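You operate a simulated robot arm through the tools that you are given. There is no shell and no other tool.

Carry out the task below with a simulated robot arm. There is one attempt and no reset: what you move stays moved.

TASK
Warm both tubs under the clear hood at LOW, then take out the one that expires first.
Fine: wait till both dots are green; turn the plate off before you lift the hood, which stays open; set the tub on the fridge beside the plate. Set down upright: what you pick out.

Only the result counts: the job must be done as asked and must still hold three seconds after the hand-in. Knocking over, shifting, dropping, spilling or breaking anything else fails it.

THE ROBOT
A 6-joint arm with a three-finger gripper, fixed in place. Base frame: the origin is at the foot of the arm, x ahead of it, y to its left, z up. Lengths are in m, angles in degrees, forces in N, time in s.
Its first joint turns from -166.0 to 166.0 degrees. Payload 4.89 kg.
Tool frame: the origin (TCP) lies between the finger pads and is the grasp point; the fingertips stand 0.03 m ahead of it; z points along the fingers, y is the line along which they close. The gripper opens to 0.164 m. The gripper's body begins 0.125 m behind the TCP.
Orientation is that of the tool frame in the base frame, as [roll, pitch, yaw] about the fixed x, y, z axes, in that order (R = Rz(yaw) Ry(pitch) Rx(roll)). With the fingers straight down and closing along the base's y, the tool's x points along the base's -x, its y along +y and its z along -z.

THE INTERFACE
- The arm moves only by the tool apply_moves. Its arguments are lists of equal length, an entry for each row: "xyz": the shift along the tool's x, y, z in m, a list of three; "rot": the turn, a rotation vector about the tool's x, y, z in degrees, a list of three. In form: {"xyz": [[tx, ty, tz], ...], "rot": [[rx, ry, rz], ...]}. A call has 1 to 20 rows; each row is the pose to reach, as a shift and turn from the pose commanded when the call began, along the tool's axes at that moment. "claw" is the opening, from 0 (shut) to 1 (fully open), set as the call begins (left out, the last holds). Rows are played at 5 a second. More than 0.05 m and 8.6 degrees between two rows, or a gripper value outside its range, and nothing of the call is played. Where a pose cannot be reached the arm comes as near as it can. A force on the tool above 90 N (or 10 N above the force at the start of the call, whichever is more), or a blocked arm, ends the call early, and 0.2 s more pass. The fingers move at their own pace (about 0.108 m/s each) and stop on an object; they squeeze with about 36 N. The grip force told is the motor's: it shows also when the fingers shut on nothing. Time passes only in rows, and 0.2 s behind the last, so rows that repeat a pose let the fingers close. The reply holds the time, the measured pose of the TCP, the force on the tool along the base axes, the opening and the grip force, in the units named above and with some noise, with the torque about the TCP (base axes, N m) and any sound that the robot's microphone picked up.
- Cameras (640 x 400 px; columns grow to the right, rows downward): "scene" is fixed at [0.0508, -0.4996, 1.5063]; the picture's right is [0.65, -0.76, 0.00], its down [-0.33, -0.28, -0.90] and it looks along [0.69, 0.58, -0.43] (base axes); focal length 340 px, centre (320, 200). "wrist" rides on the gripper at [0.076, -0.002, -0.152] in the tool frame; the picture's right is [0.02, 1.00, 0.00], its down [-0.88, 0.02, -0.47] and it looks along [-0.47, 0.01, 0.88] (tool axes); focal length 247 px, centre (320, 200). There is no depth. A picture from a camera that has moved, and an enlarged one, comes with that camera's place and axes in the base frame and with its lens.
- capture(camera): a new picture of that camera. It takes no simulated time.
- slide_trunk(by): slides the trunk up (or, below 0, down) by that many m; the arm rides with it, the base frame stays. It gives what a move gives, with no picture.
- enlarge(camera, box): a new picture of the part [left, top, right, bottom] of that camera's present view, enlarged. It takes no simulated time.
- job_done(): hands the job in; it is judged then, once.

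Places have to be worked out from the pictures, the camera data and where the tool is seen. Open the gripper and draw the arm clear of the work before you hand the job in, unless the task says otherwise.

The tools are called after ">>>" as a command line: name --argument value ..., lists and objects as JSON in quotes. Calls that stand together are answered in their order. apply_moves: Moves the arm, as the interface text tells. Its arguments: {"type":"object","properties":{"xyz":{"type":"array"},"rot":{"type":"array"},"claw":{"type":"number"}},"required":["xyz","rot"]} The other tools are called the same way: slide_trunk (by) slides the trunk up or down; capture (camera) takes a picture; enlarge (camera, box) takes an enlarged picture of a part of a camera's view; job_done () hands the job in.

At the start:

```text
time_s: 0.0
tool_pos: [0.7109, 0.1267, 1.2225]
ee_rot: [180.0, 0.0, -180.0]
ft_force: [0.5, 0.4, 0.7]
moment: [-0.02, -0.01, -0.02]
finger_gap: 0.1639
grasp_force: 0.1
trunk travel left (down, up): [-0.175, 0.215]
```

scene: 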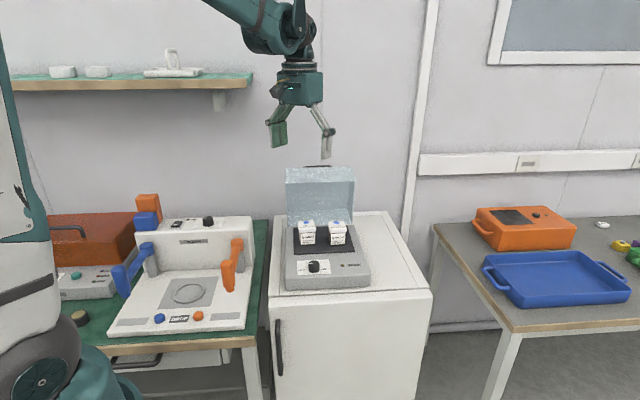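
wrist: 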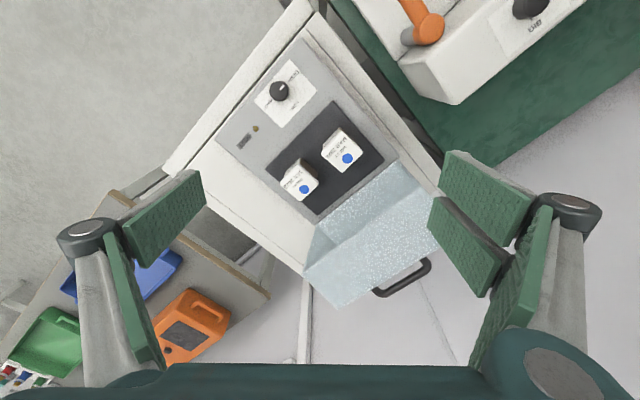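

The hood on the small hot plate appears to be standing open, with two tubs on the plate. I'll enlarge both views to read the labels, the knob and the lid.

>>> enlarge --camera "scene" --box '[260, 150, 400, 300]'

>>> enlarge --camera "wrist" --box '[220, 60, 400, 220]'

>>> enlarge --camera "wrist" --box '[280, 130, 460, 310]'

```text
2.67 times, centred on (330, 225) of scene
camera zoom: at [0.0508, -0.4996, 1.5063], right [0.65, -0.76, 0.0], down [-0.33, -0.28, -0.9], along [0.69, 0.58, -0.43], focal length 906 px, centre (293, 133)
```

zoom: 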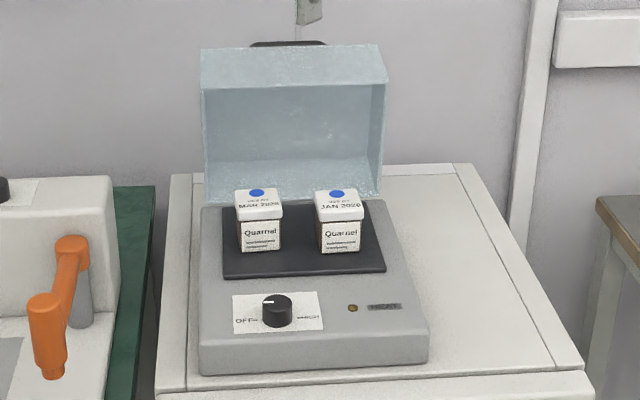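

```text
2.50 times, centred on (310, 140) of wrist
camera zoom: at [0.6367, 0.1263, 1.3745], right [-0.02, 1.0, 0.0], down [0.88, 0.02, 0.47], along [0.47, 0.01, -0.88], focal length 617 px, centre (345, 350)
```

zoom: 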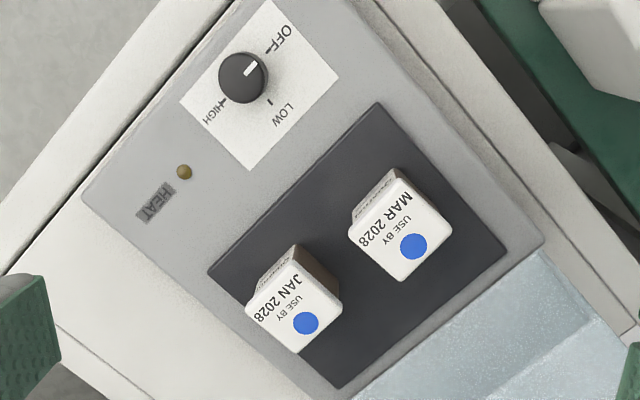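

```text
2.22 times, centred on (370, 220) of wrist
camera zoom: at [0.6367, 0.1263, 1.3745], right [-0.02, 1.0, 0.0], down [0.88, 0.02, 0.47], along [0.47, 0.01, -0.88], focal length 549 px, centre (209, 156)
```

zoom: 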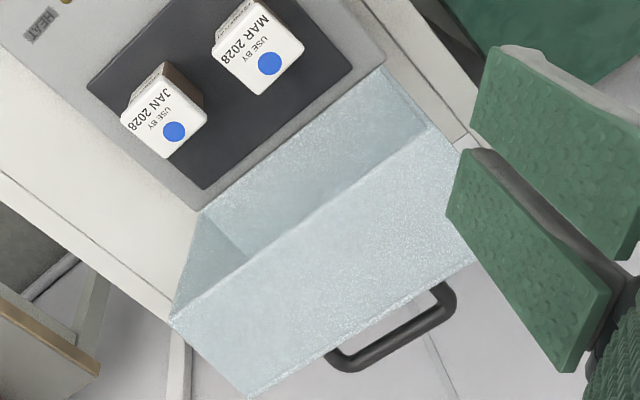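

JAN 2028 is earlier than MAR 2028, and the knob points to OFF with the hood open. I'll zoom in on the hood and handle, since I have to close it first.

>>> enlarge --camera "wrist" --box '[290, 150, 450, 310]'

>>> enlarge --camera "scene" --box '[275, 140, 365, 230]'

>>> enlarge --camera "scene" --box '[270, 240, 380, 300]'

```text
2.50 times, centred on (370, 230) of wrist
camera zoom: at [0.6367, 0.1263, 1.3745], right [-0.02, 1.0, 0.0], down [0.88, 0.02, 0.47], along [0.47, 0.01, -0.88], focal length 617 px, centre (195, 125)
```

zoom: 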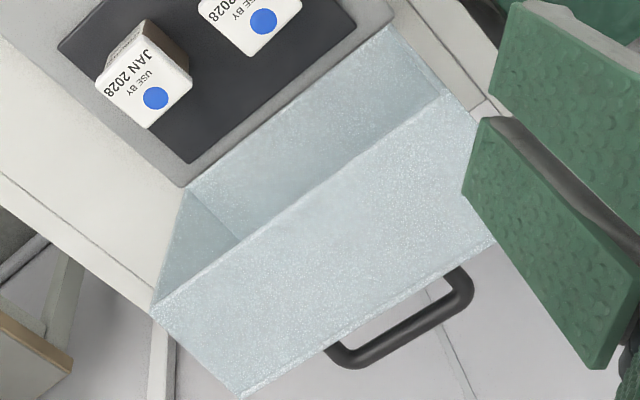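

```text
4.44 times, centred on (320, 185) of scene
camera zoom: at [0.0508, -0.4996, 1.5063], right [0.65, -0.76, 0.0], down [-0.33, -0.28, -0.9], along [0.69, 0.58, -0.43], focal length 1510 px, centre (320, 267)
```

zoom: 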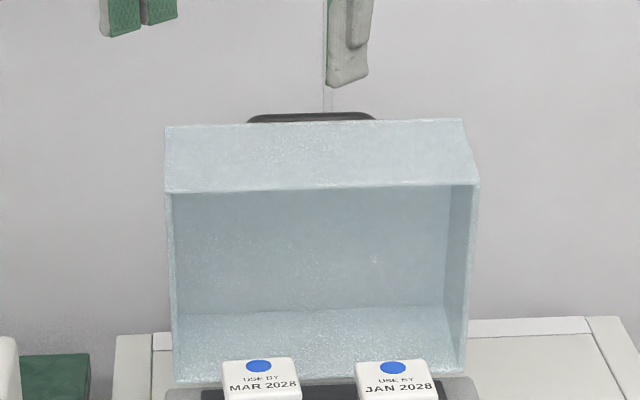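

```text
5.82 times, centred on (325, 270) of scene
camera zoom: at [0.0508, -0.4996, 1.5063], right [0.65, -0.76, 0.0], down [-0.33, -0.28, -0.9], along [0.69, 0.58, -0.43], focal length 1976 px, centre (291, -207)
```

zoom: 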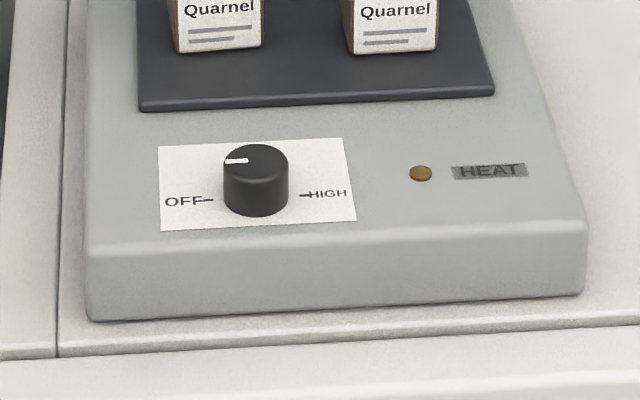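

Both tubs' labels are readable (left MAR 2028, right JAN 2028). By triangulation the plate device is yawed about 45°, the open hood's handle bar is near (0.948, 0.276, 1.07) behind the roof edge, and the knob is near (0.672, 0.054, 0.896). I'll move above the handle with a 45° yaw to get a closer look.

>>> apply_moves --xyz '[[-0.03, 0.02, 0], [-0.065, 0.04, 0], [-0.1, 0.062, 0], [-0.135, 0.084, 0], [-0.17, 0.106, 0], [-0.205, 0.128, 0], [-0.237, 0.149, 0]]' --rot '[[0, 0, 6.5], [0, 0, 13], [0, 0, 19.5], [0, 0, 26], [0, 0, 32.5], [0, 0, 39], [0, 0, 45]]'

>>> capture --camera "wrist"

>>> capture --camera "scene"

```text
time_s: 1.6
tool_pos: [0.9494, 0.278, 1.2213]
ee_rot: [180.0, 0.0, 134.8]
ft_force: [-1.7, -1.1, 1.2]
moment: [0.13, -0.21, 0.0]
finger_gap: 0.1641
grasp_force: 0.1
trunk travel left (down, up): [-0.175, 0.215]
```

```text
taken
camera wrist: at [0.8952, 0.3303, 1.374], right [0.69, 0.72, 0.0], down [0.64, -0.61, 0.47], along [0.34, -0.33, -0.88], focal length 247 px, centre (320, 200)
```

wrist: 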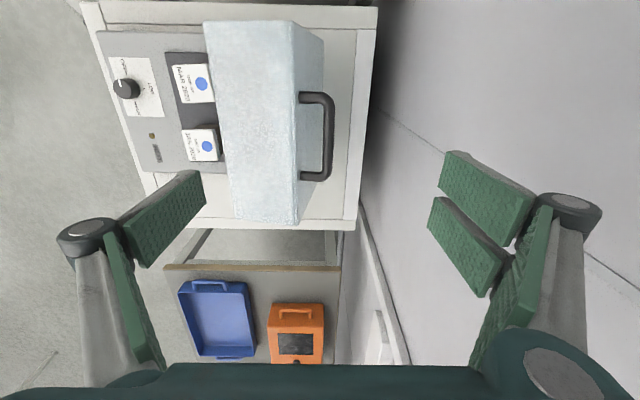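

```text
taken
```

scene: 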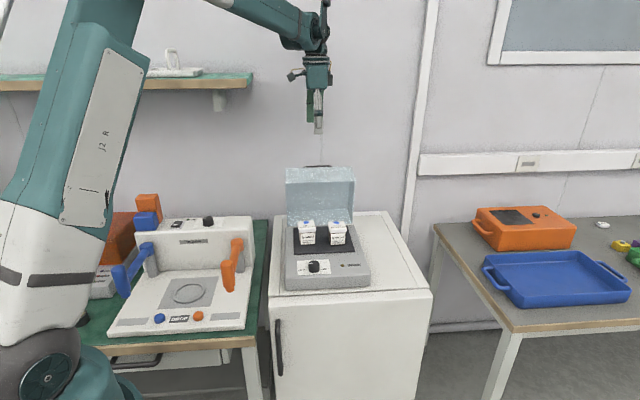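

The reach is fine, and the wrist now shows the handle from above with its bar parallel to the image column. I'll zoom in to locate the bar and the gap behind the roof precisely.

>>> enlarge --camera "wrist" --box '[190, 10, 390, 240]'

>>> enlarge --camera "wrist" --box '[280, 80, 360, 200]'

>>> enlarge --camera "wrist" --box '[100, 40, 240, 180]'

```text
1.74 times, centred on (290, 125) of wrist
camera zoom: at [0.8952, 0.3303, 1.374], right [0.69, 0.72, 0.0], down [0.64, -0.61, 0.47], along [0.34, -0.33, -0.88], focal length 430 px, centre (372, 330)
```

zoom: 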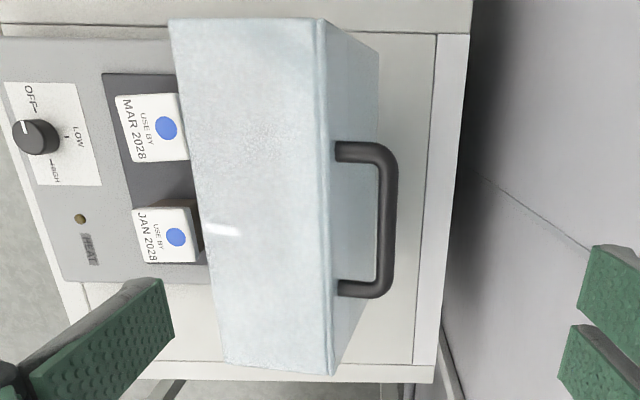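

```text
3.33 times, centred on (320, 140) of wrist
camera zoom: at [0.8952, 0.3303, 1.374], right [0.69, 0.72, 0.0], down [0.64, -0.61, 0.47], along [0.34, -0.33, -0.88], focal length 823 px, centre (320, 400)
```

zoom: 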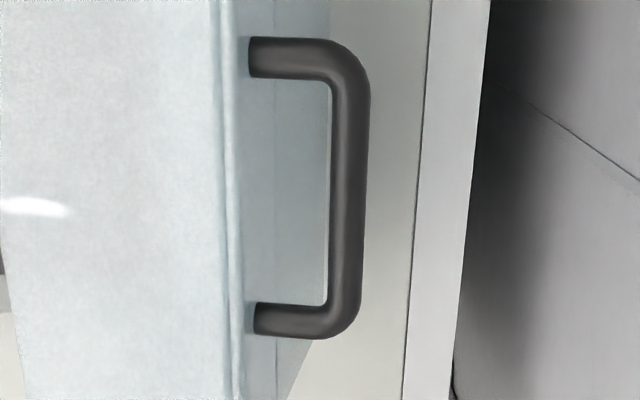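

```text
2.86 times, centred on (170, 110) of wrist
camera zoom: at [0.8952, 0.3303, 1.374], right [0.69, 0.72, 0.0], down [0.64, -0.61, 0.47], along [0.34, -0.33, -0.88], focal length 706 px, centre (749, 457)
```

zoom: 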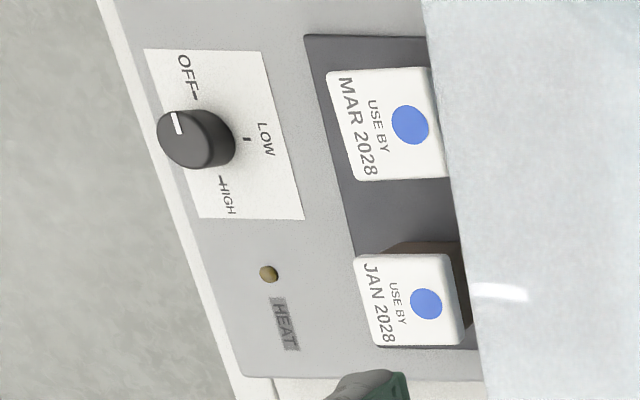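

The handle is a round bar about 14 mm thick, standing off about 36 mm from the roof, centred at d≈0.879 (device depth axis), z≈1.066. I'll narrow the fingers to about 26 mm so they cage the bar, and lower to just above it to check alignment.

>>> apply_moves --xyz '[[0, 0.0055, 0], [0, 0.011, 0], [0, 0.011, 0], [0, 0.011, 0.03], [0, 0.011, 0.06], [0, 0.011, 0.09], [0, 0.011, 0.09]]' --rot '[[0, 0, 0], [0, 0, 0], [0, 0, 0], [0, 0, 0], [0, 0, 0], [0, 0, 0], [0, 0, 0]]' --claw 0.159

>>> capture --camera "wrist"

>>> enlarge --camera "wrist" --box '[240, 120, 400, 250]'

>>> enlarge --camera "scene" --box '[275, 100, 365, 230]'

```text
time_s: 3.2
tool_pos: [0.9573, 0.2849, 1.1319]
ee_rot: [180.0, 0.1, 135.0]
ft_force: [0.5, -0.1, -0.2]
moment: [-0.01, 0.03, 0.02]
finger_gap: 0.0257
grasp_force: 0.1
trunk travel left (down, up): [-0.175, 0.215]
```

```text
taken
camera wrist: at [0.9031, 0.338, 1.2845], right [0.69, 0.72, 0.0], down [0.64, -0.61, 0.47], along [0.34, -0.33, -0.88], focal length 247 px, centre (320, 200)
```

wrist: 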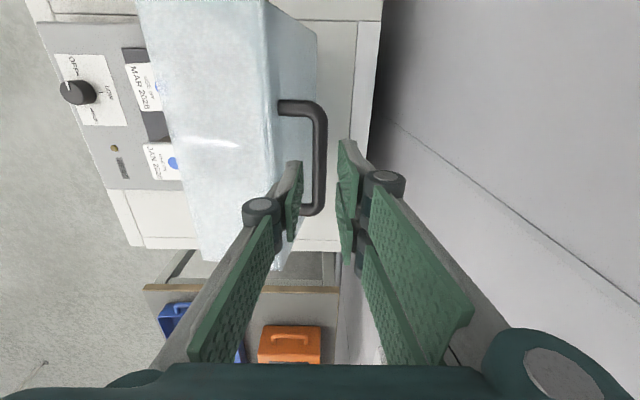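

```text
3.08 times, centred on (320, 185) of wrist
camera zoom: at [0.9031, 0.338, 1.2845], right [0.69, 0.72, 0.0], down [0.64, -0.61, 0.47], along [0.34, -0.33, -0.88], focal length 760 px, centre (320, 246)
```

zoom: 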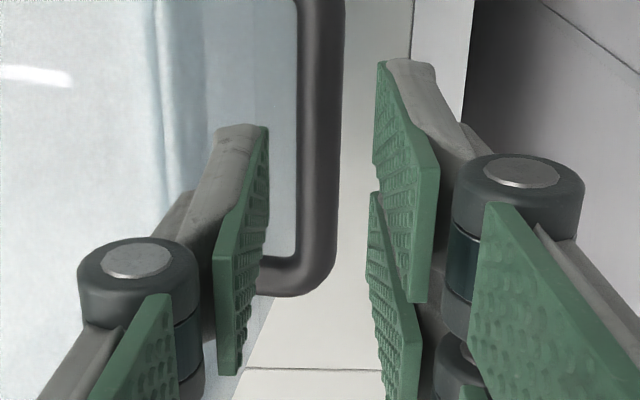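

```text
3.08 times, centred on (320, 165) of scene
camera zoom: at [0.0508, -0.4996, 1.5063], right [0.65, -0.76, 0.0], down [-0.33, -0.28, -0.9], along [0.69, 0.58, -0.43], focal length 1045 px, centre (320, 308)
```

zoom: 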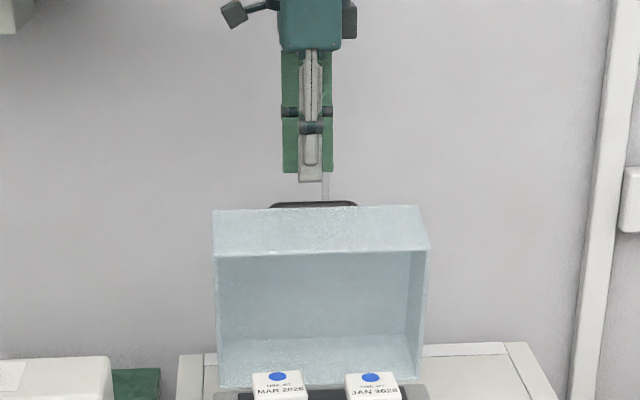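

The bar sits centred between the caging fingers (bar d≈0.879, TCP d≈0.878), with the front finger clear of the roof. I'll lower about 56 mm so the tips pass about 20 mm below the bar centre.

>>> apply_moves --xyz '[[0, 0, 0.015], [0, 0, 0.03], [0, 0, 0.045], [0, 0, 0.056]]' --rot '[[0, 0, 0], [0, 0, 0], [0, 0, 0], [0, 0, 0]]' --claw 0.159

>>> enlarge --camera "wrist" --box '[240, 120, 400, 250]'

>>> enlarge --camera "scene" --box '[275, 100, 365, 230]'

```text
time_s: 4.2
tool_pos: [0.9562, 0.2847, 1.0762]
ee_rot: [-179.9, -0.1, 134.9]
ft_force: [0.6, -0.2, -0.7]
moment: [0.06, -0.04, -0.03]
finger_gap: 0.0262
grasp_force: 0.1
trunk travel left (down, up): [-0.175, 0.215]
```

```text
3.08 times, centred on (320, 185) of wrist
camera zoom: at [0.9024, 0.3382, 1.2284], right [0.69, 0.72, 0.0], down [0.64, -0.61, 0.47], along [0.34, -0.33, -0.88], focal length 760 px, centre (320, 246)
```

zoom: 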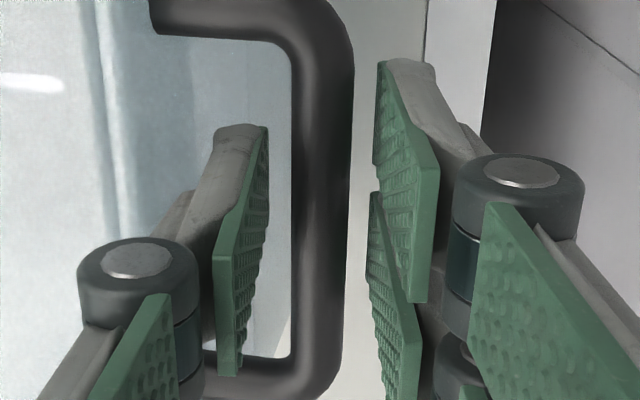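

```text
3.08 times, centred on (320, 165) of scene
camera zoom: at [0.0508, -0.4996, 1.5063], right [0.65, -0.76, 0.0], down [-0.33, -0.28, -0.9], along [0.69, 0.58, -0.43], focal length 1045 px, centre (320, 308)
```

zoom: 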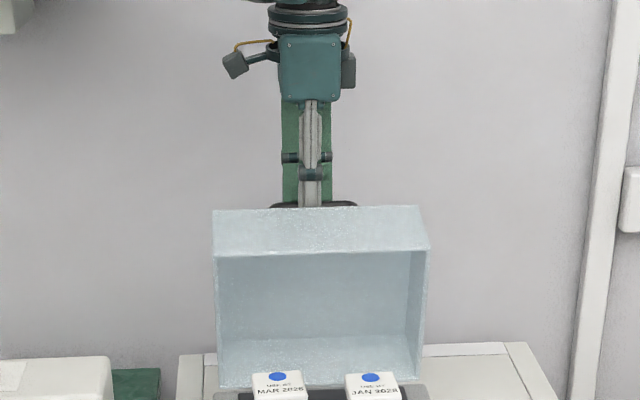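

The bar is inside the cage with no contact force. I'll pull the hood forward along the handle's arc in small steps, stopping part-way to check.

>>> apply_moves --xyz '[[0, -0.0109, -0.0052], [0, -0.025, -0.0109], [0, -0.0394, -0.0156], [0, -0.0541, -0.0193], [0, -0.069, -0.0219], [0, -0.084, -0.0235]]' --rot '[[0, 0, 0], [0, 0, 0], [0, 0, 0], [0, 0, 0], [0, 0, 0], [0, 0, 0]]' --claw 0.159

>>> enlarge --camera "wrist" --box '[240, 120, 400, 250]'

>>> enlarge --camera "scene" --box '[275, 100, 365, 230]'

```text
time_s: 5.6
tool_pos: [0.897, 0.2262, 1.1002]
ee_rot: [180.0, 0.1, 135.0]
ft_force: [1.2, 0.1, -0.4]
moment: [-0.03, 0.06, -0.01]
finger_gap: 0.0261
grasp_force: 0.0
trunk travel left (down, up): [-0.175, 0.215]
```

```text
3.08 times, centred on (320, 185) of wrist
camera zoom: at [0.8435, 0.2784, 1.2521], right [0.69, 0.72, 0.0], down [0.64, -0.61, 0.47], along [0.34, -0.33, -0.88], focal length 760 px, centre (320, 246)
```

zoom: 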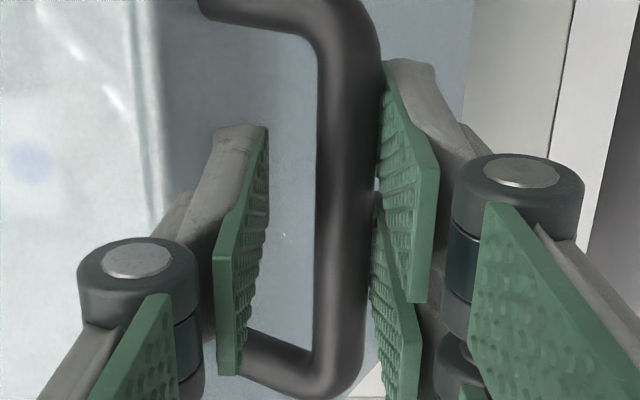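

```text
3.08 times, centred on (320, 165) of scene
camera zoom: at [0.0508, -0.4996, 1.5063], right [0.65, -0.76, 0.0], down [-0.33, -0.28, -0.9], along [0.69, 0.58, -0.43], focal length 1045 px, centre (320, 308)
```

zoom: 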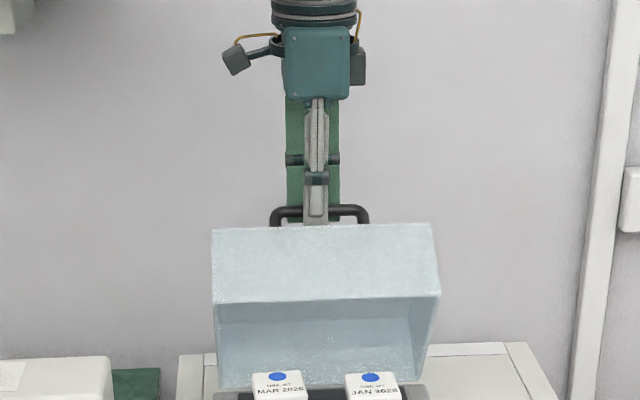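

The hood follows smoothly with the bar against the rear finger and only about 1 N of force. I'll continue along the arc.

>>> apply_moves --xyz '[[0, -0.0152, -0.0005], [0, -0.0303, 0.0], [0, -0.0454, 0.0016], [0, -0.0603, 0.0042], [0, -0.075, 0.0079], [0, -0.0894, 0.0126]]' --rot '[[0, 0, 0], [0, 0, 0], [0, 0, 0], [0, 0, 0], [0, 0, 0], [0, 0, 0]]' --claw 0.159

>>> enlarge --camera "wrist" --box '[240, 120, 400, 250]'

>>> enlarge --camera "scene" --box '[265, 120, 375, 280]'

```text
time_s: 7.0
tool_pos: [0.8346, 0.1612, 1.0882]
ee_rot: [180.0, 0.0, 134.9]
ft_force: [0.6, 0.6, -0.8]
moment: [-0.04, 0.05, 0.0]
finger_gap: 0.0261
grasp_force: 0.1
trunk travel left (down, up): [-0.175, 0.215]
```

```text
3.08 times, centred on (320, 185) of wrist
camera zoom: at [0.7811, 0.2142, 1.2402], right [0.69, 0.72, 0.0], down [0.64, -0.61, 0.47], along [0.34, -0.33, -0.88], focal length 760 px, centre (320, 246)
```

zoom: 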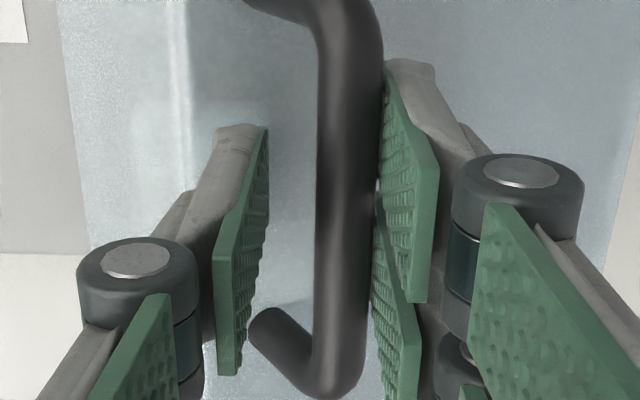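

```text
2.50 times, centred on (320, 200) of scene
camera zoom: at [0.0508, -0.4996, 1.5063], right [0.65, -0.76, 0.0], down [-0.33, -0.28, -0.9], along [0.69, 0.58, -0.43], focal length 849 px, centre (320, 200)
```

zoom: 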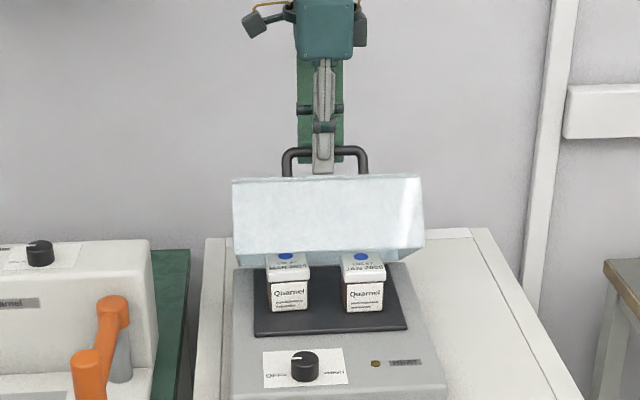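

The bar stays against the rear finger, so the hinge has friction. The bar sits about 1 cm higher in the fingers than predicted, so I refit the hinge to d≈0.769 and will continue down the corrected arc, raising the tool slightly relative to the bar.

>>> apply_moves --xyz '[[0, -0.0169, 0.0024], [0, -0.0313, 0.0052], [0, -0.0452, 0.009], [0, -0.0586, 0.0167], [0, -0.0715, 0.0254], [0, -0.0837, 0.0349]]' --rot '[[0, 0, 0], [0, 0, 0], [0, 0, 0], [0, 0, 0], [0, 0, 0], [0, 0, 0]]' --claw 0.159

>>> enlarge --camera "wrist" --box '[240, 120, 400, 250]'

>>> enlarge --camera "scene" --box '[265, 120, 375, 280]'

```text
time_s: 8.4
tool_pos: [0.7736, 0.1024, 1.0521]
ee_rot: [-180.0, 0.0, 134.9]
ft_force: [-1.1, 0.8, -0.3]
moment: [-0.03, 0.01, -0.02]
finger_gap: 0.0261
grasp_force: 0.1
trunk travel left (down, up): [-0.175, 0.215]
```

```text
3.08 times, centred on (320, 185) of wrist
camera zoom: at [0.7204, 0.1556, 1.204], right [0.69, 0.72, 0.0], down [0.64, -0.61, 0.47], along [0.34, -0.33, -0.88], focal length 760 px, centre (320, 246)
```

zoom: 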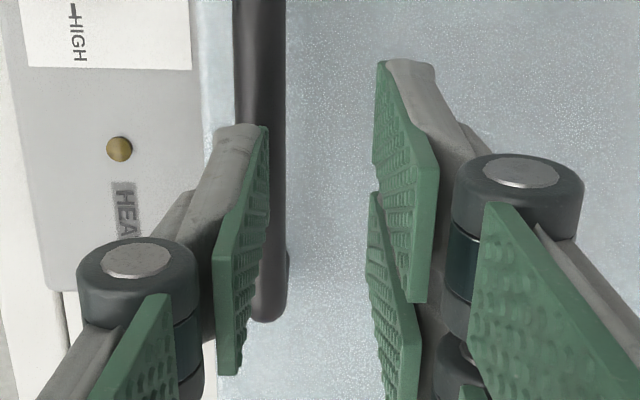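

```text
2.50 times, centred on (320, 200) of scene
camera zoom: at [0.0508, -0.4996, 1.5063], right [0.65, -0.76, 0.0], down [-0.33, -0.28, -0.9], along [0.69, 0.58, -0.43], focal length 849 px, centre (320, 200)
```

zoom: 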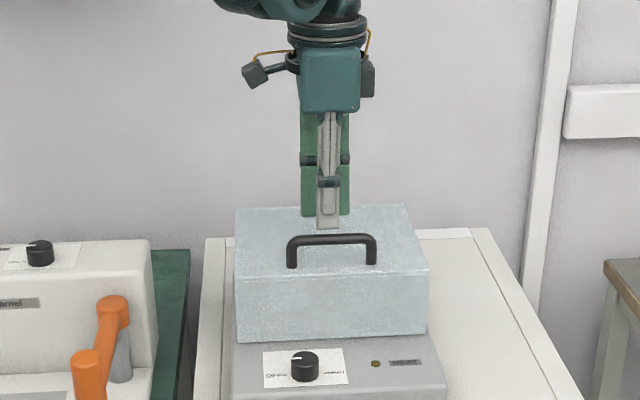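

The hood has dropped shut over the tubs. I'll raise the tool and check that it is fully closed and the tubs didn't move.

>>> apply_moves --xyz '[[0, 0, -0.04], [0, 0, -0.08], [0, 0, -0.12]]' --rot '[[0, 0, 0], [0, 0, 0], [0, 0, 0]]'

>>> capture --camera "wrist"

>>> enlarge --camera "scene" --box '[265, 190, 385, 300]'

```text
time_s: 9.2
tool_pos: [0.7746, 0.1021, 1.1723]
ee_rot: [179.9, 0.0, 135.0]
ft_force: [0.2, 0.7, -0.8]
moment: [0.01, 0.12, 0.03]
finger_gap: 0.0261
grasp_force: 0.0
trunk travel left (down, up): [-0.175, 0.215]
```

```text
taken
camera wrist: at [0.7206, 0.1551, 1.3246], right [0.69, 0.72, 0.0], down [0.64, -0.61, 0.47], along [0.34, -0.33, -0.88], focal length 247 px, centre (320, 200)
```

wrist: 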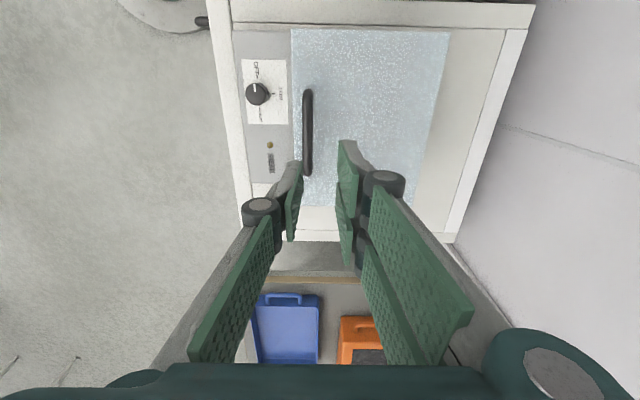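

```text
3.64 times, centred on (325, 245) of scene
camera zoom: at [0.0508, -0.4996, 1.5063], right [0.65, -0.76, 0.0], down [-0.33, -0.28, -0.9], along [0.69, 0.58, -0.43], focal length 1235 px, centre (302, 36)
```

zoom: 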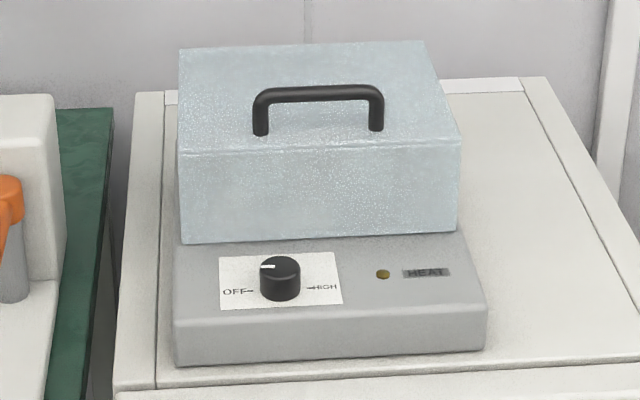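

The hood is fully closed and the device hasn't moved. Next is the knob at about (0.675, 0.058, top z≈0.896): I'll turn the tool to yaw −90° (so a later +90° tool turn is clockwise from OFF to LOW) and hover over the knob.

>>> apply_moves --xyz '[[0.003, -0.006, 0], [0.005, -0.013, 0], [0.0075, -0.019, 0], [0.01, -0.0255, 0], [0.0125, -0.032, 0], [0.015, -0.038, 0], [0.0175, -0.045, 0], [0.02, -0.051, 0], [0.0225, -0.057, 0], [0.025, -0.064, 0], [0.0275, -0.07, 0], [0.03, -0.0765, 0], [0.0325, -0.083, 0], [0.035, -0.089, 0], [0.0375, -0.0955, 0], [0.0395, -0.102, 0], [0.0395, -0.102, 0]]' --rot '[[0, 0, -8.44], [0, 0, -16.88], [0, 0, -25.3], [0, 0, -33.75], [0, 0, -42.2], [0, 0, -50.6], [0, 0, -59], [0, 0, -67.5], [0, 0, -75.9], [0, 0, -84.4], [0, 0, -92.8], [0, 0, -101.25], [0, 0, -109.7], [0, 0, -118.1], [0, 0, -126.6], [0, 0, -135], [0, 0, -135]]' --claw 0.305

>>> capture --camera "wrist"

>>> enlarge --camera "wrist" --box '[250, 60, 400, 200]'

>>> capture --camera "scene"

```text
time_s: 12.8
tool_pos: [0.6746, 0.0597, 1.1714]
ee_rot: [180.0, -0.1, -89.9]
ft_force: [0.1, 0.8, 0.3]
moment: [-0.03, 0.01, 0.04]
finger_gap: 0.0499
grasp_force: 0.0
trunk travel left (down, up): [-0.175, 0.215]
```

```text
taken
camera wrist: at [0.6778, -0.0173, 1.324], right [-1.0, -0.02, 0.0], down [-0.02, 0.88, 0.47], along [-0.01, 0.47, -0.88], focal length 247 px, centre (320, 200)
```

wrist: 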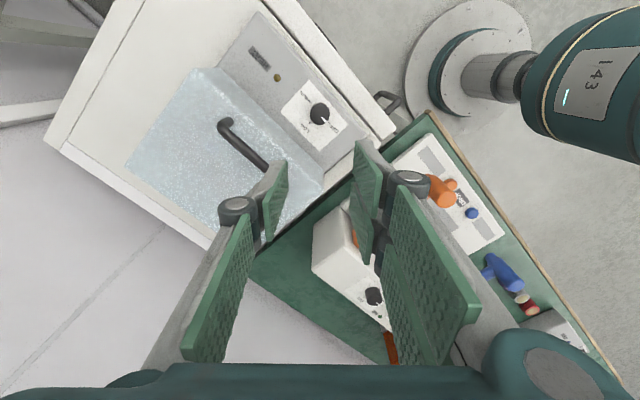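

```text
2.86 times, centred on (325, 130) of wrist
camera zoom: at [0.6778, -0.0173, 1.324], right [-1.0, -0.02, 0.0], down [-0.02, 0.88, 0.47], along [-0.01, 0.47, -0.88], focal length 706 px, centre (306, 400)
```

zoom: 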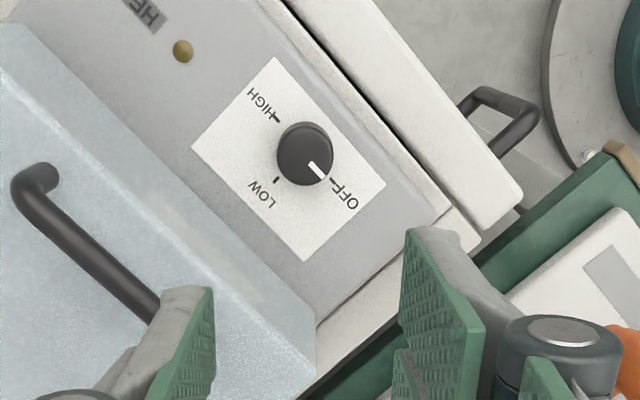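

```text
taken
```

scene: 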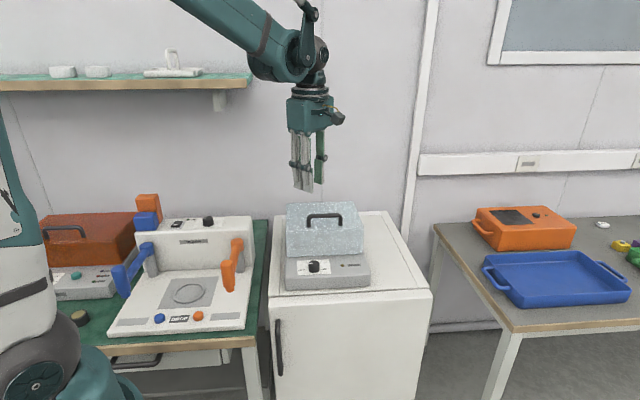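

The knob pointer reads OFF, and averaging all views puts the knob at about (0.676, 0.0555). I'll lower until the tips are about 2 cm above the knob top and then check centring.

>>> apply_moves --xyz '[[0.004, -0.0014, 0.045], [0.004, -0.0014, 0.09], [0.004, -0.0014, 0.135], [0.004, -0.0014, 0.18], [0.004, -0.0014, 0.222], [0.004, -0.0014, 0.222]]' --rot '[[0, 0, 0], [0, 0, 0], [0, 0, 0], [0, 0, 0], [0, 0, 0], [0, 0, 0]]'

>>> capture --camera "wrist"

>>> enlarge --camera "wrist" --box '[240, 110, 400, 240]'

>>> enlarge --camera "scene" --box '[265, 190, 385, 300]'

```text
time_s: 14.2
tool_pos: [0.6773, 0.0531, 0.9505]
ee_rot: [-180.0, 0.1, -90.0]
ft_force: [0.7, 0.8, -0.5]
moment: [0.02, 0.08, 0.0]
finger_gap: 0.0498
grasp_force: 0.1
trunk travel left (down, up): [-0.175, 0.215]
```

```text
taken
camera wrist: at [0.6804, -0.0226, 1.1015], right [-1.0, -0.02, 0.0], down [-0.02, 0.88, 0.47], along [-0.01, 0.47, -0.88], focal length 247 px, centre (320, 200)
```

wrist: 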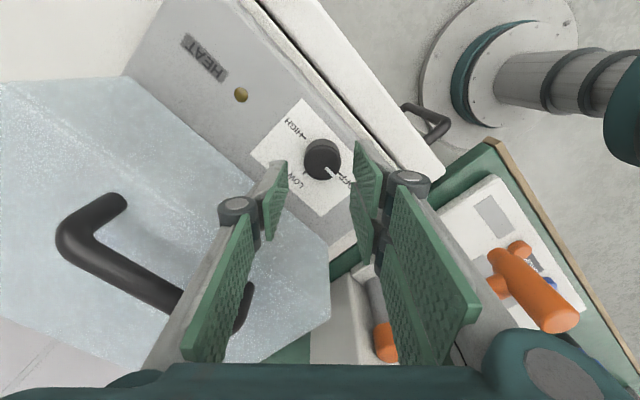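

```text
3.08 times, centred on (320, 175) of wrist
camera zoom: at [0.6804, -0.0226, 1.1015], right [-1.0, -0.02, 0.0], down [-0.02, 0.88, 0.47], along [-0.01, 0.47, -0.88], focal length 760 px, centre (320, 277)
```

zoom: 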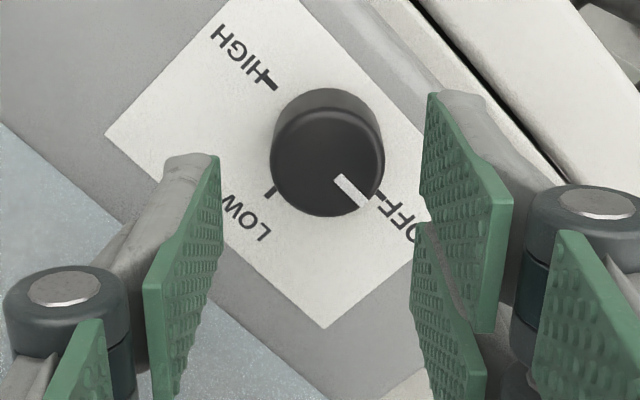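

```text
3.64 times, centred on (325, 245) of scene
camera zoom: at [0.0508, -0.4996, 1.5063], right [0.65, -0.76, 0.0], down [-0.33, -0.28, -0.9], along [0.69, 0.58, -0.43], focal length 1235 px, centre (302, 36)
```

zoom: 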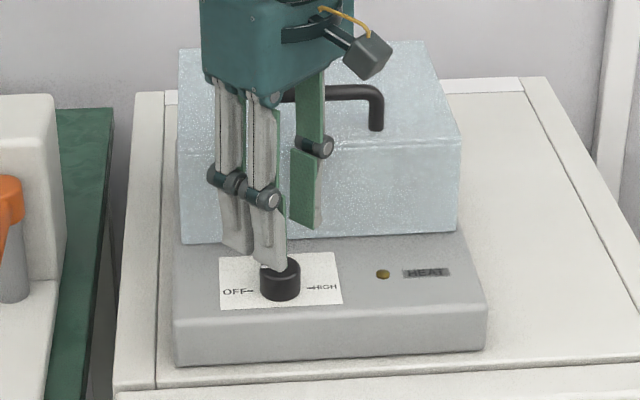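

The knob is nearly centred between the fingers (offset about 2 mm). I'll nudge, lower so the tips stand about 4 mm above the panel around the knob, and close to grip it.

>>> apply_moves --xyz '[[0.0018, 0.001, 0.015], [0.0018, 0.001, 0.03], [0.0018, 0.001, 0.0445], [0.0018, 0.001, 0.0445]]' --rot '[[0, 0, 0], [0, 0, 0], [0, 0, 0], [0, 0, 0]]'

>>> enlarge --camera "wrist" --box '[240, 110, 400, 240]'

>>> enlarge --camera "scene" --box '[265, 190, 385, 300]'

```text
time_s: 15.2
tool_pos: [0.6747, 0.053, 0.9054]
ee_rot: [180.0, 0.0, -90.0]
ft_force: [0.6, -0.7, 0.1]
moment: [-0.01, 0.05, 0.04]
finger_gap: 0.0498
grasp_force: 0.1
trunk travel left (down, up): [-0.175, 0.215]
```

```text
3.08 times, centred on (320, 175) of wrist
camera zoom: at [0.6781, -0.0238, 1.0579], right [-1.0, -0.02, 0.0], down [-0.02, 0.88, 0.47], along [-0.01, 0.47, -0.88], focal length 760 px, centre (320, 277)
```

zoom: 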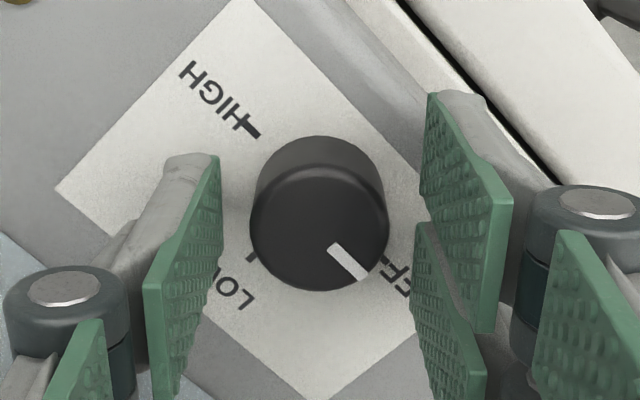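

```text
3.64 times, centred on (325, 245) of scene
camera zoom: at [0.0508, -0.4996, 1.5063], right [0.65, -0.76, 0.0], down [-0.33, -0.28, -0.9], along [0.69, 0.58, -0.43], focal length 1235 px, centre (302, 36)
```

zoom: 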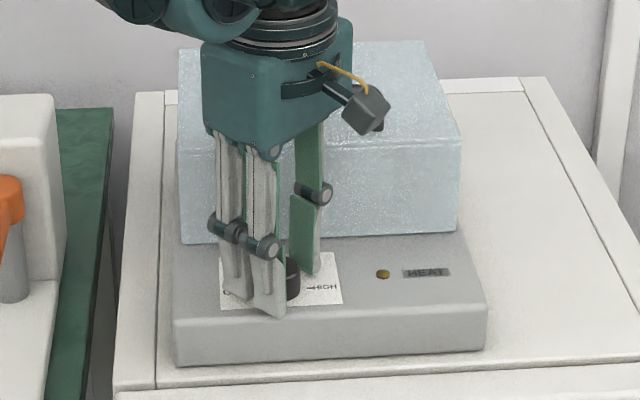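

The tips straddle the knob without contact; the knob is about 2–3 mm toward −y from the finger centre line. I'll shift 2 mm, then close on it.

>>> apply_moves --xyz '[[0.002, -0.0005, 0]]' --rot '[[0, 0, 0]]'

>>> apply_moves --xyz '[[0, 0, 0], [0, 0, 0], [0, 0, 0]]' --rot '[[0, 0, 0], [0, 0, 0], [0, 0, 0]]' --claw 0.1

>>> enlarge --camera "wrist" --box '[240, 110, 400, 240]'

```text
time_s: 15.6
tool_pos: [0.6761, 0.0513, 0.9061]
ee_rot: [-180.0, -0.1, -90.0]
ft_force: [0.4, 0.5, 0.1]
moment: [-0.04, 0.01, 0.01]
finger_gap: 0.05
grasp_force: 0.0
trunk travel left (down, up): [-0.175, 0.215]
```

```text
time_s: 16.4
tool_pos: [0.6768, 0.0509, 0.9062]
ee_rot: [-180.0, 0.0, -90.0]
ft_force: [-2.4, 0.3, -2.3]
moment: [0.01, 0.08, 0.01]
finger_gap: 0.0331
grasp_force: 45.2
trunk travel left (down, up): [-0.175, 0.215]
```

```text
3.08 times, centred on (320, 175) of wrist
camera zoom: at [0.6784, -0.0255, 1.0582], right [-1.0, -0.02, 0.0], down [-0.02, 0.88, 0.47], along [-0.01, 0.47, -0.88], focal length 760 px, centre (320, 277)
```

zoom: 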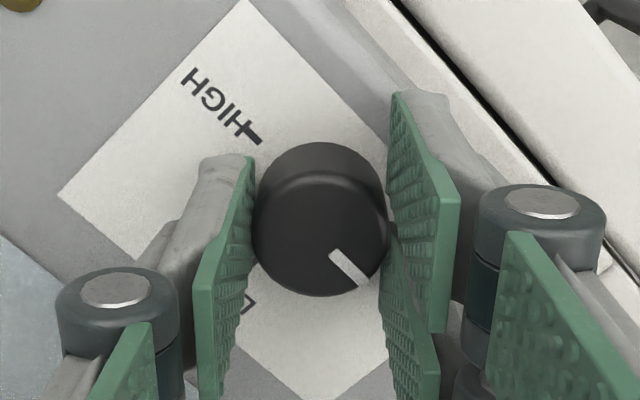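

The knob is gripped (gap 33 mm, good force). I'll turn it 90° clockwise from OFF to LOW.

>>> apply_moves --xyz '[[0, 0, 0], [0, 0, 0], [0, 0, 0], [0, 0, 0], [0, 0, 0], [0, 0, 0], [0, 0, 0], [0, 0, 0], [0, 0, 0], [0, 0, 0], [0, 0, 0], [0, 0, 0], [0, 0, 0]]' --rot '[[0, 0, 7.5], [0, 0, 15], [0, 0, 22.5], [0, 0, 30], [0, 0, 37.5], [0, 0, 45], [0, 0, 52.5], [0, 0, 60], [0, 0, 67.5], [0, 0, 75], [0, 0, 82.5], [0, 0, 90], [0, 0, 90]]' --claw 0.1

>>> capture --camera "wrist"

>>> enlarge --camera "wrist" --box '[240, 110, 400, 240]'

>>> enlarge --camera "scene" --box '[265, 190, 385, 300]'

```text
time_s: 19.2
tool_pos: [0.6751, 0.0526, 0.9065]
ee_rot: [-180.0, -0.1, 180.0]
ft_force: [-27.9, 51.3, -20.7]
moment: [1.14, 0.52, -0.02]
finger_gap: 0.033
grasp_force: 45.7
trunk travel left (down, up): [-0.175, 0.215]
```

```text
taken
camera wrist: at [0.6004, 0.0508, 1.0583], right [-0.02, 1.0, 0.0], down [0.88, 0.02, 0.47], along [0.47, 0.01, -0.88], focal length 247 px, centre (320, 200)
```

wrist: 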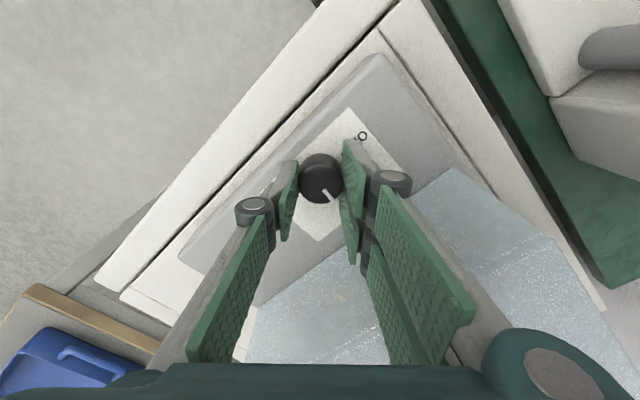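

```text
3.08 times, centred on (320, 175) of wrist
camera zoom: at [0.6004, 0.0508, 1.0583], right [-0.02, 1.0, 0.0], down [0.88, 0.02, 0.47], along [0.47, 0.01, -0.88], focal length 760 px, centre (320, 277)
```

zoom: 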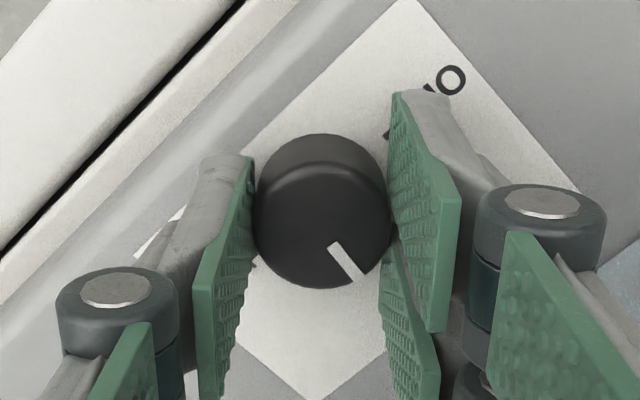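

```text
3.64 times, centred on (325, 245) of scene
camera zoom: at [0.0508, -0.4996, 1.5063], right [0.65, -0.76, 0.0], down [-0.33, -0.28, -0.9], along [0.69, 0.58, -0.43], focal length 1235 px, centre (302, 36)
```

zoom: 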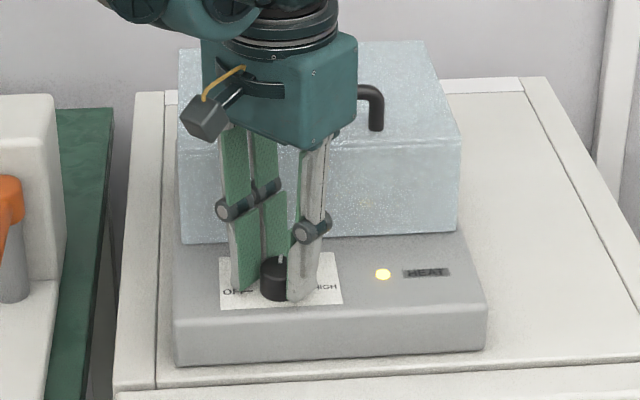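

The HEAT lamp is lit and the pointer has turned 90° to LOW, but there is about 55 N of side load from a small off-centre grip. I'll open the fingers straight away to release it.

>>> apply_moves --xyz '[[0, 0, 0], [0, 0, 0]]' --rot '[[0, 0, 0], [0, 0, 0]]' --claw 0.305

>>> enlarge --camera "wrist" --box '[240, 110, 400, 240]'

>>> enlarge --camera "scene" --box '[265, 190, 385, 300]'

```text
time_s: 19.8
tool_pos: [0.6749, 0.0488, 0.9065]
ee_rot: [180.0, 0.0, -180.0]
ft_force: [-0.8, -1.0, 0.2]
moment: [0.12, -0.03, -0.01]
finger_gap: 0.0501
grasp_force: 0.0
trunk travel left (down, up): [-0.175, 0.215]
```

```text
3.08 times, centred on (320, 175) of wrist
camera zoom: at [0.601, 0.0476, 1.0584], right [-0.02, 1.0, 0.0], down [0.88, 0.02, 0.47], along [0.47, 0.01, -0.88], focal length 760 px, centre (320, 277)
```

zoom: 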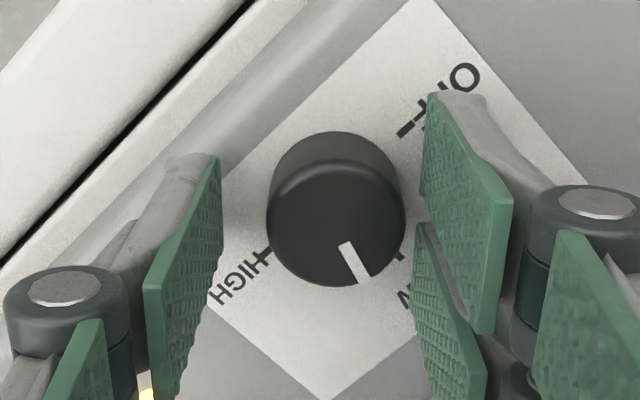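

```text
3.64 times, centred on (325, 245) of scene
camera zoom: at [0.0508, -0.4996, 1.5063], right [0.65, -0.76, 0.0], down [-0.33, -0.28, -0.9], along [0.69, 0.58, -0.43], focal length 1235 px, centre (302, 36)
```

zoom: 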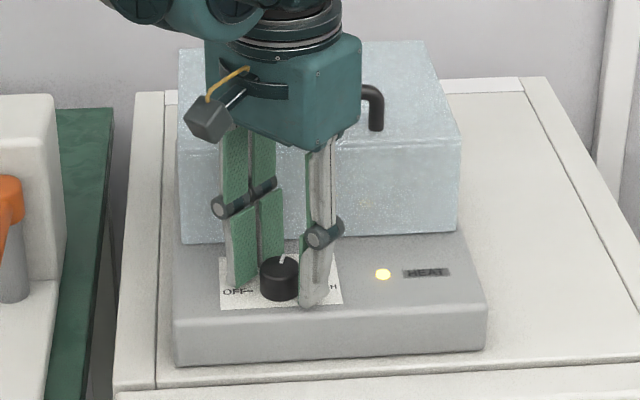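

The lamp is on, but the pointer looks possibly a few degrees past the LOW tick. I'll raise the tool a little for an unobstructed view to measure the pointer angle.

>>> apply_moves --xyz '[[0, 0, -0.04], [0, 0, -0.08], [0.02, 0, -0.11]]' --rot '[[0, 0, 0], [0, 0, 0], [0, 0, 0]]'

>>> capture --camera "wrist"

>>> enlarge --camera "wrist" --box '[270, 80, 390, 180]'

>>> enlarge --camera "scene" --box '[285, 250, 345, 290]'

```text
time_s: 20.6
tool_pos: [0.6562, 0.0522, 1.0157]
ee_rot: [179.9, 0.1, -180.0]
ft_force: [1.8, -0.3, -1.0]
moment: [-0.01, 0.27, -0.02]
finger_gap: 0.0502
grasp_force: 0.1
trunk travel left (down, up): [-0.175, 0.215]
```

```text
taken
camera wrist: at [0.5833, 0.05, 1.1684], right [-0.02, 1.0, 0.0], down [0.88, 0.02, 0.47], along [0.47, 0.01, -0.88], focal length 247 px, centre (320, 200)
```

wrist: 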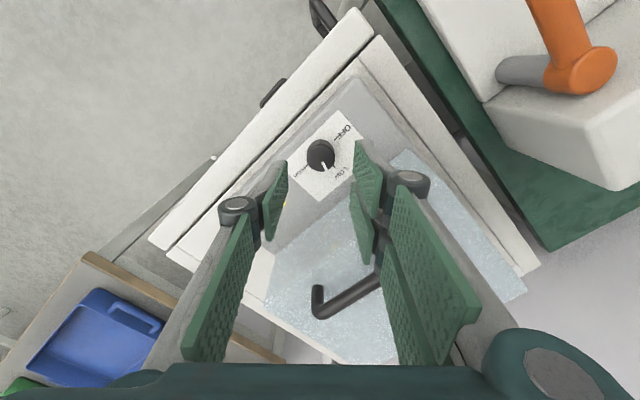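

```text
4.00 times, centred on (330, 130) of wrist
camera zoom: at [0.5833, 0.05, 1.1684], right [-0.02, 1.0, 0.0], down [0.88, 0.02, 0.47], along [0.47, 0.01, -0.88], focal length 988 px, centre (280, 480)
```

zoom: 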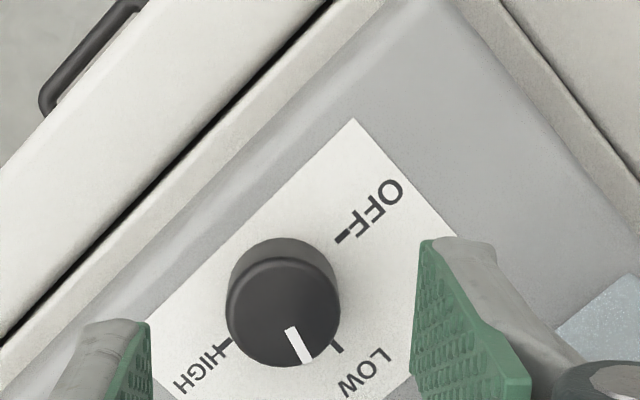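

```text
10.00 times, centred on (315, 270) of scene
camera zoom: at [0.0508, -0.4996, 1.5063], right [0.65, -0.76, 0.0], down [-0.33, -0.28, -0.9], along [0.69, 0.58, -0.43], focal length 3397 px, centre (370, -500)
```

zoom: 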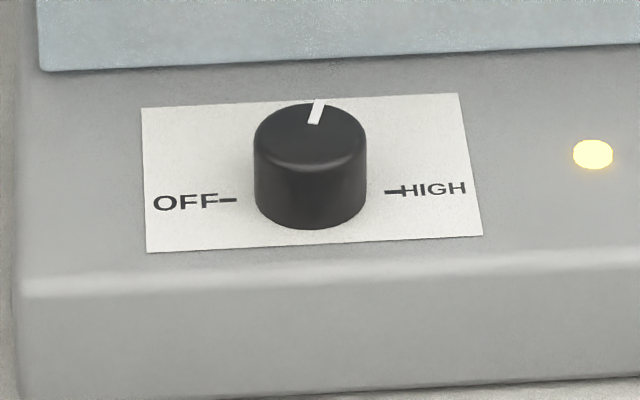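

The pointer is about 13–15° past the LOW tick toward HIGH, because the grip was 3 mm off the knob axis. I now have the knob axis at commanded (0.6750, 0.0528), so I'll re-grip centred and turn it back about 14°.

>>> apply_moves --xyz '[[-0.0202, 0.0031, 0.03], [-0.0202, 0.0031, 0.07], [-0.0202, 0.0031, 0.11], [-0.0202, 0.0031, 0.11]]' --rot '[[0, 0, 0], [0, 0, 0], [0, 0, 0], [0, 0, 0]]'

>>> apply_moves --xyz '[[0, 0, 0], [0, 0, 0]]' --rot '[[0, 0, 0], [0, 0, 0]]' --claw 0.1

>>> apply_moves --xyz '[[0, 0, 0], [0, 0, 0], [0, 0, 0], [0, 0, 0], [0, 0, 0]]' --rot '[[0, 0, -4], [0, 0, -8], [0, 0, -12], [0, 0, -14], [0, 0, -14]]' --claw 0.1

>>> enlarge --camera "scene" --box '[285, 250, 345, 290]'

>>> enlarge --camera "wrist" --box '[240, 110, 400, 240]'

```text
time_s: 21.6
tool_pos: [0.6768, 0.0543, 0.9055]
ee_rot: [-180.0, 0.0, -180.0]
ft_force: [1.6, 0.6, -0.2]
moment: [-0.02, 0.12, 0.02]
finger_gap: 0.0498
grasp_force: 0.1
trunk travel left (down, up): [-0.175, 0.215]
```

```text
time_s: 22.2
tool_pos: [0.6753, 0.0525, 0.9059]
ee_rot: [179.9, -0.1, 179.9]
ft_force: [-3.8, -22.7, -2.8]
moment: [-0.93, 0.26, -0.01]
finger_gap: 0.033
grasp_force: 45.3
trunk travel left (down, up): [-0.175, 0.215]
```

```text
time_s: 23.4
tool_pos: [0.6752, 0.0535, 0.9045]
ee_rot: [179.9, 0.0, -166.0]
ft_force: [-10.1, -42.6, -6.6]
moment: [-1.23, 0.59, 0.01]
finger_gap: 0.0327
grasp_force: 45.2
trunk travel left (down, up): [-0.175, 0.215]
```

```text
10.00 times, centred on (315, 270) of scene
camera zoom: at [0.0508, -0.4996, 1.5063], right [0.65, -0.76, 0.0], down [-0.33, -0.28, -0.9], along [0.69, 0.58, -0.43], focal length 3397 px, centre (370, -500)
```

zoom: 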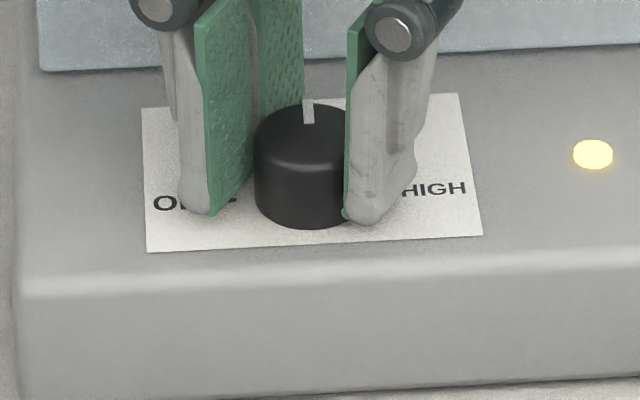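

```text
3.08 times, centred on (320, 175) of wrist
camera zoom: at [0.6032, 0.0327, 1.0582], right [-0.26, 0.96, 0.0], down [0.85, 0.23, 0.47], along [0.46, 0.12, -0.88], focal length 760 px, centre (320, 277)
```

zoom: 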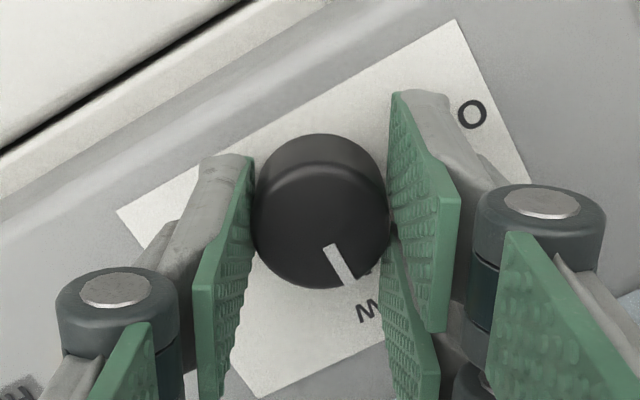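

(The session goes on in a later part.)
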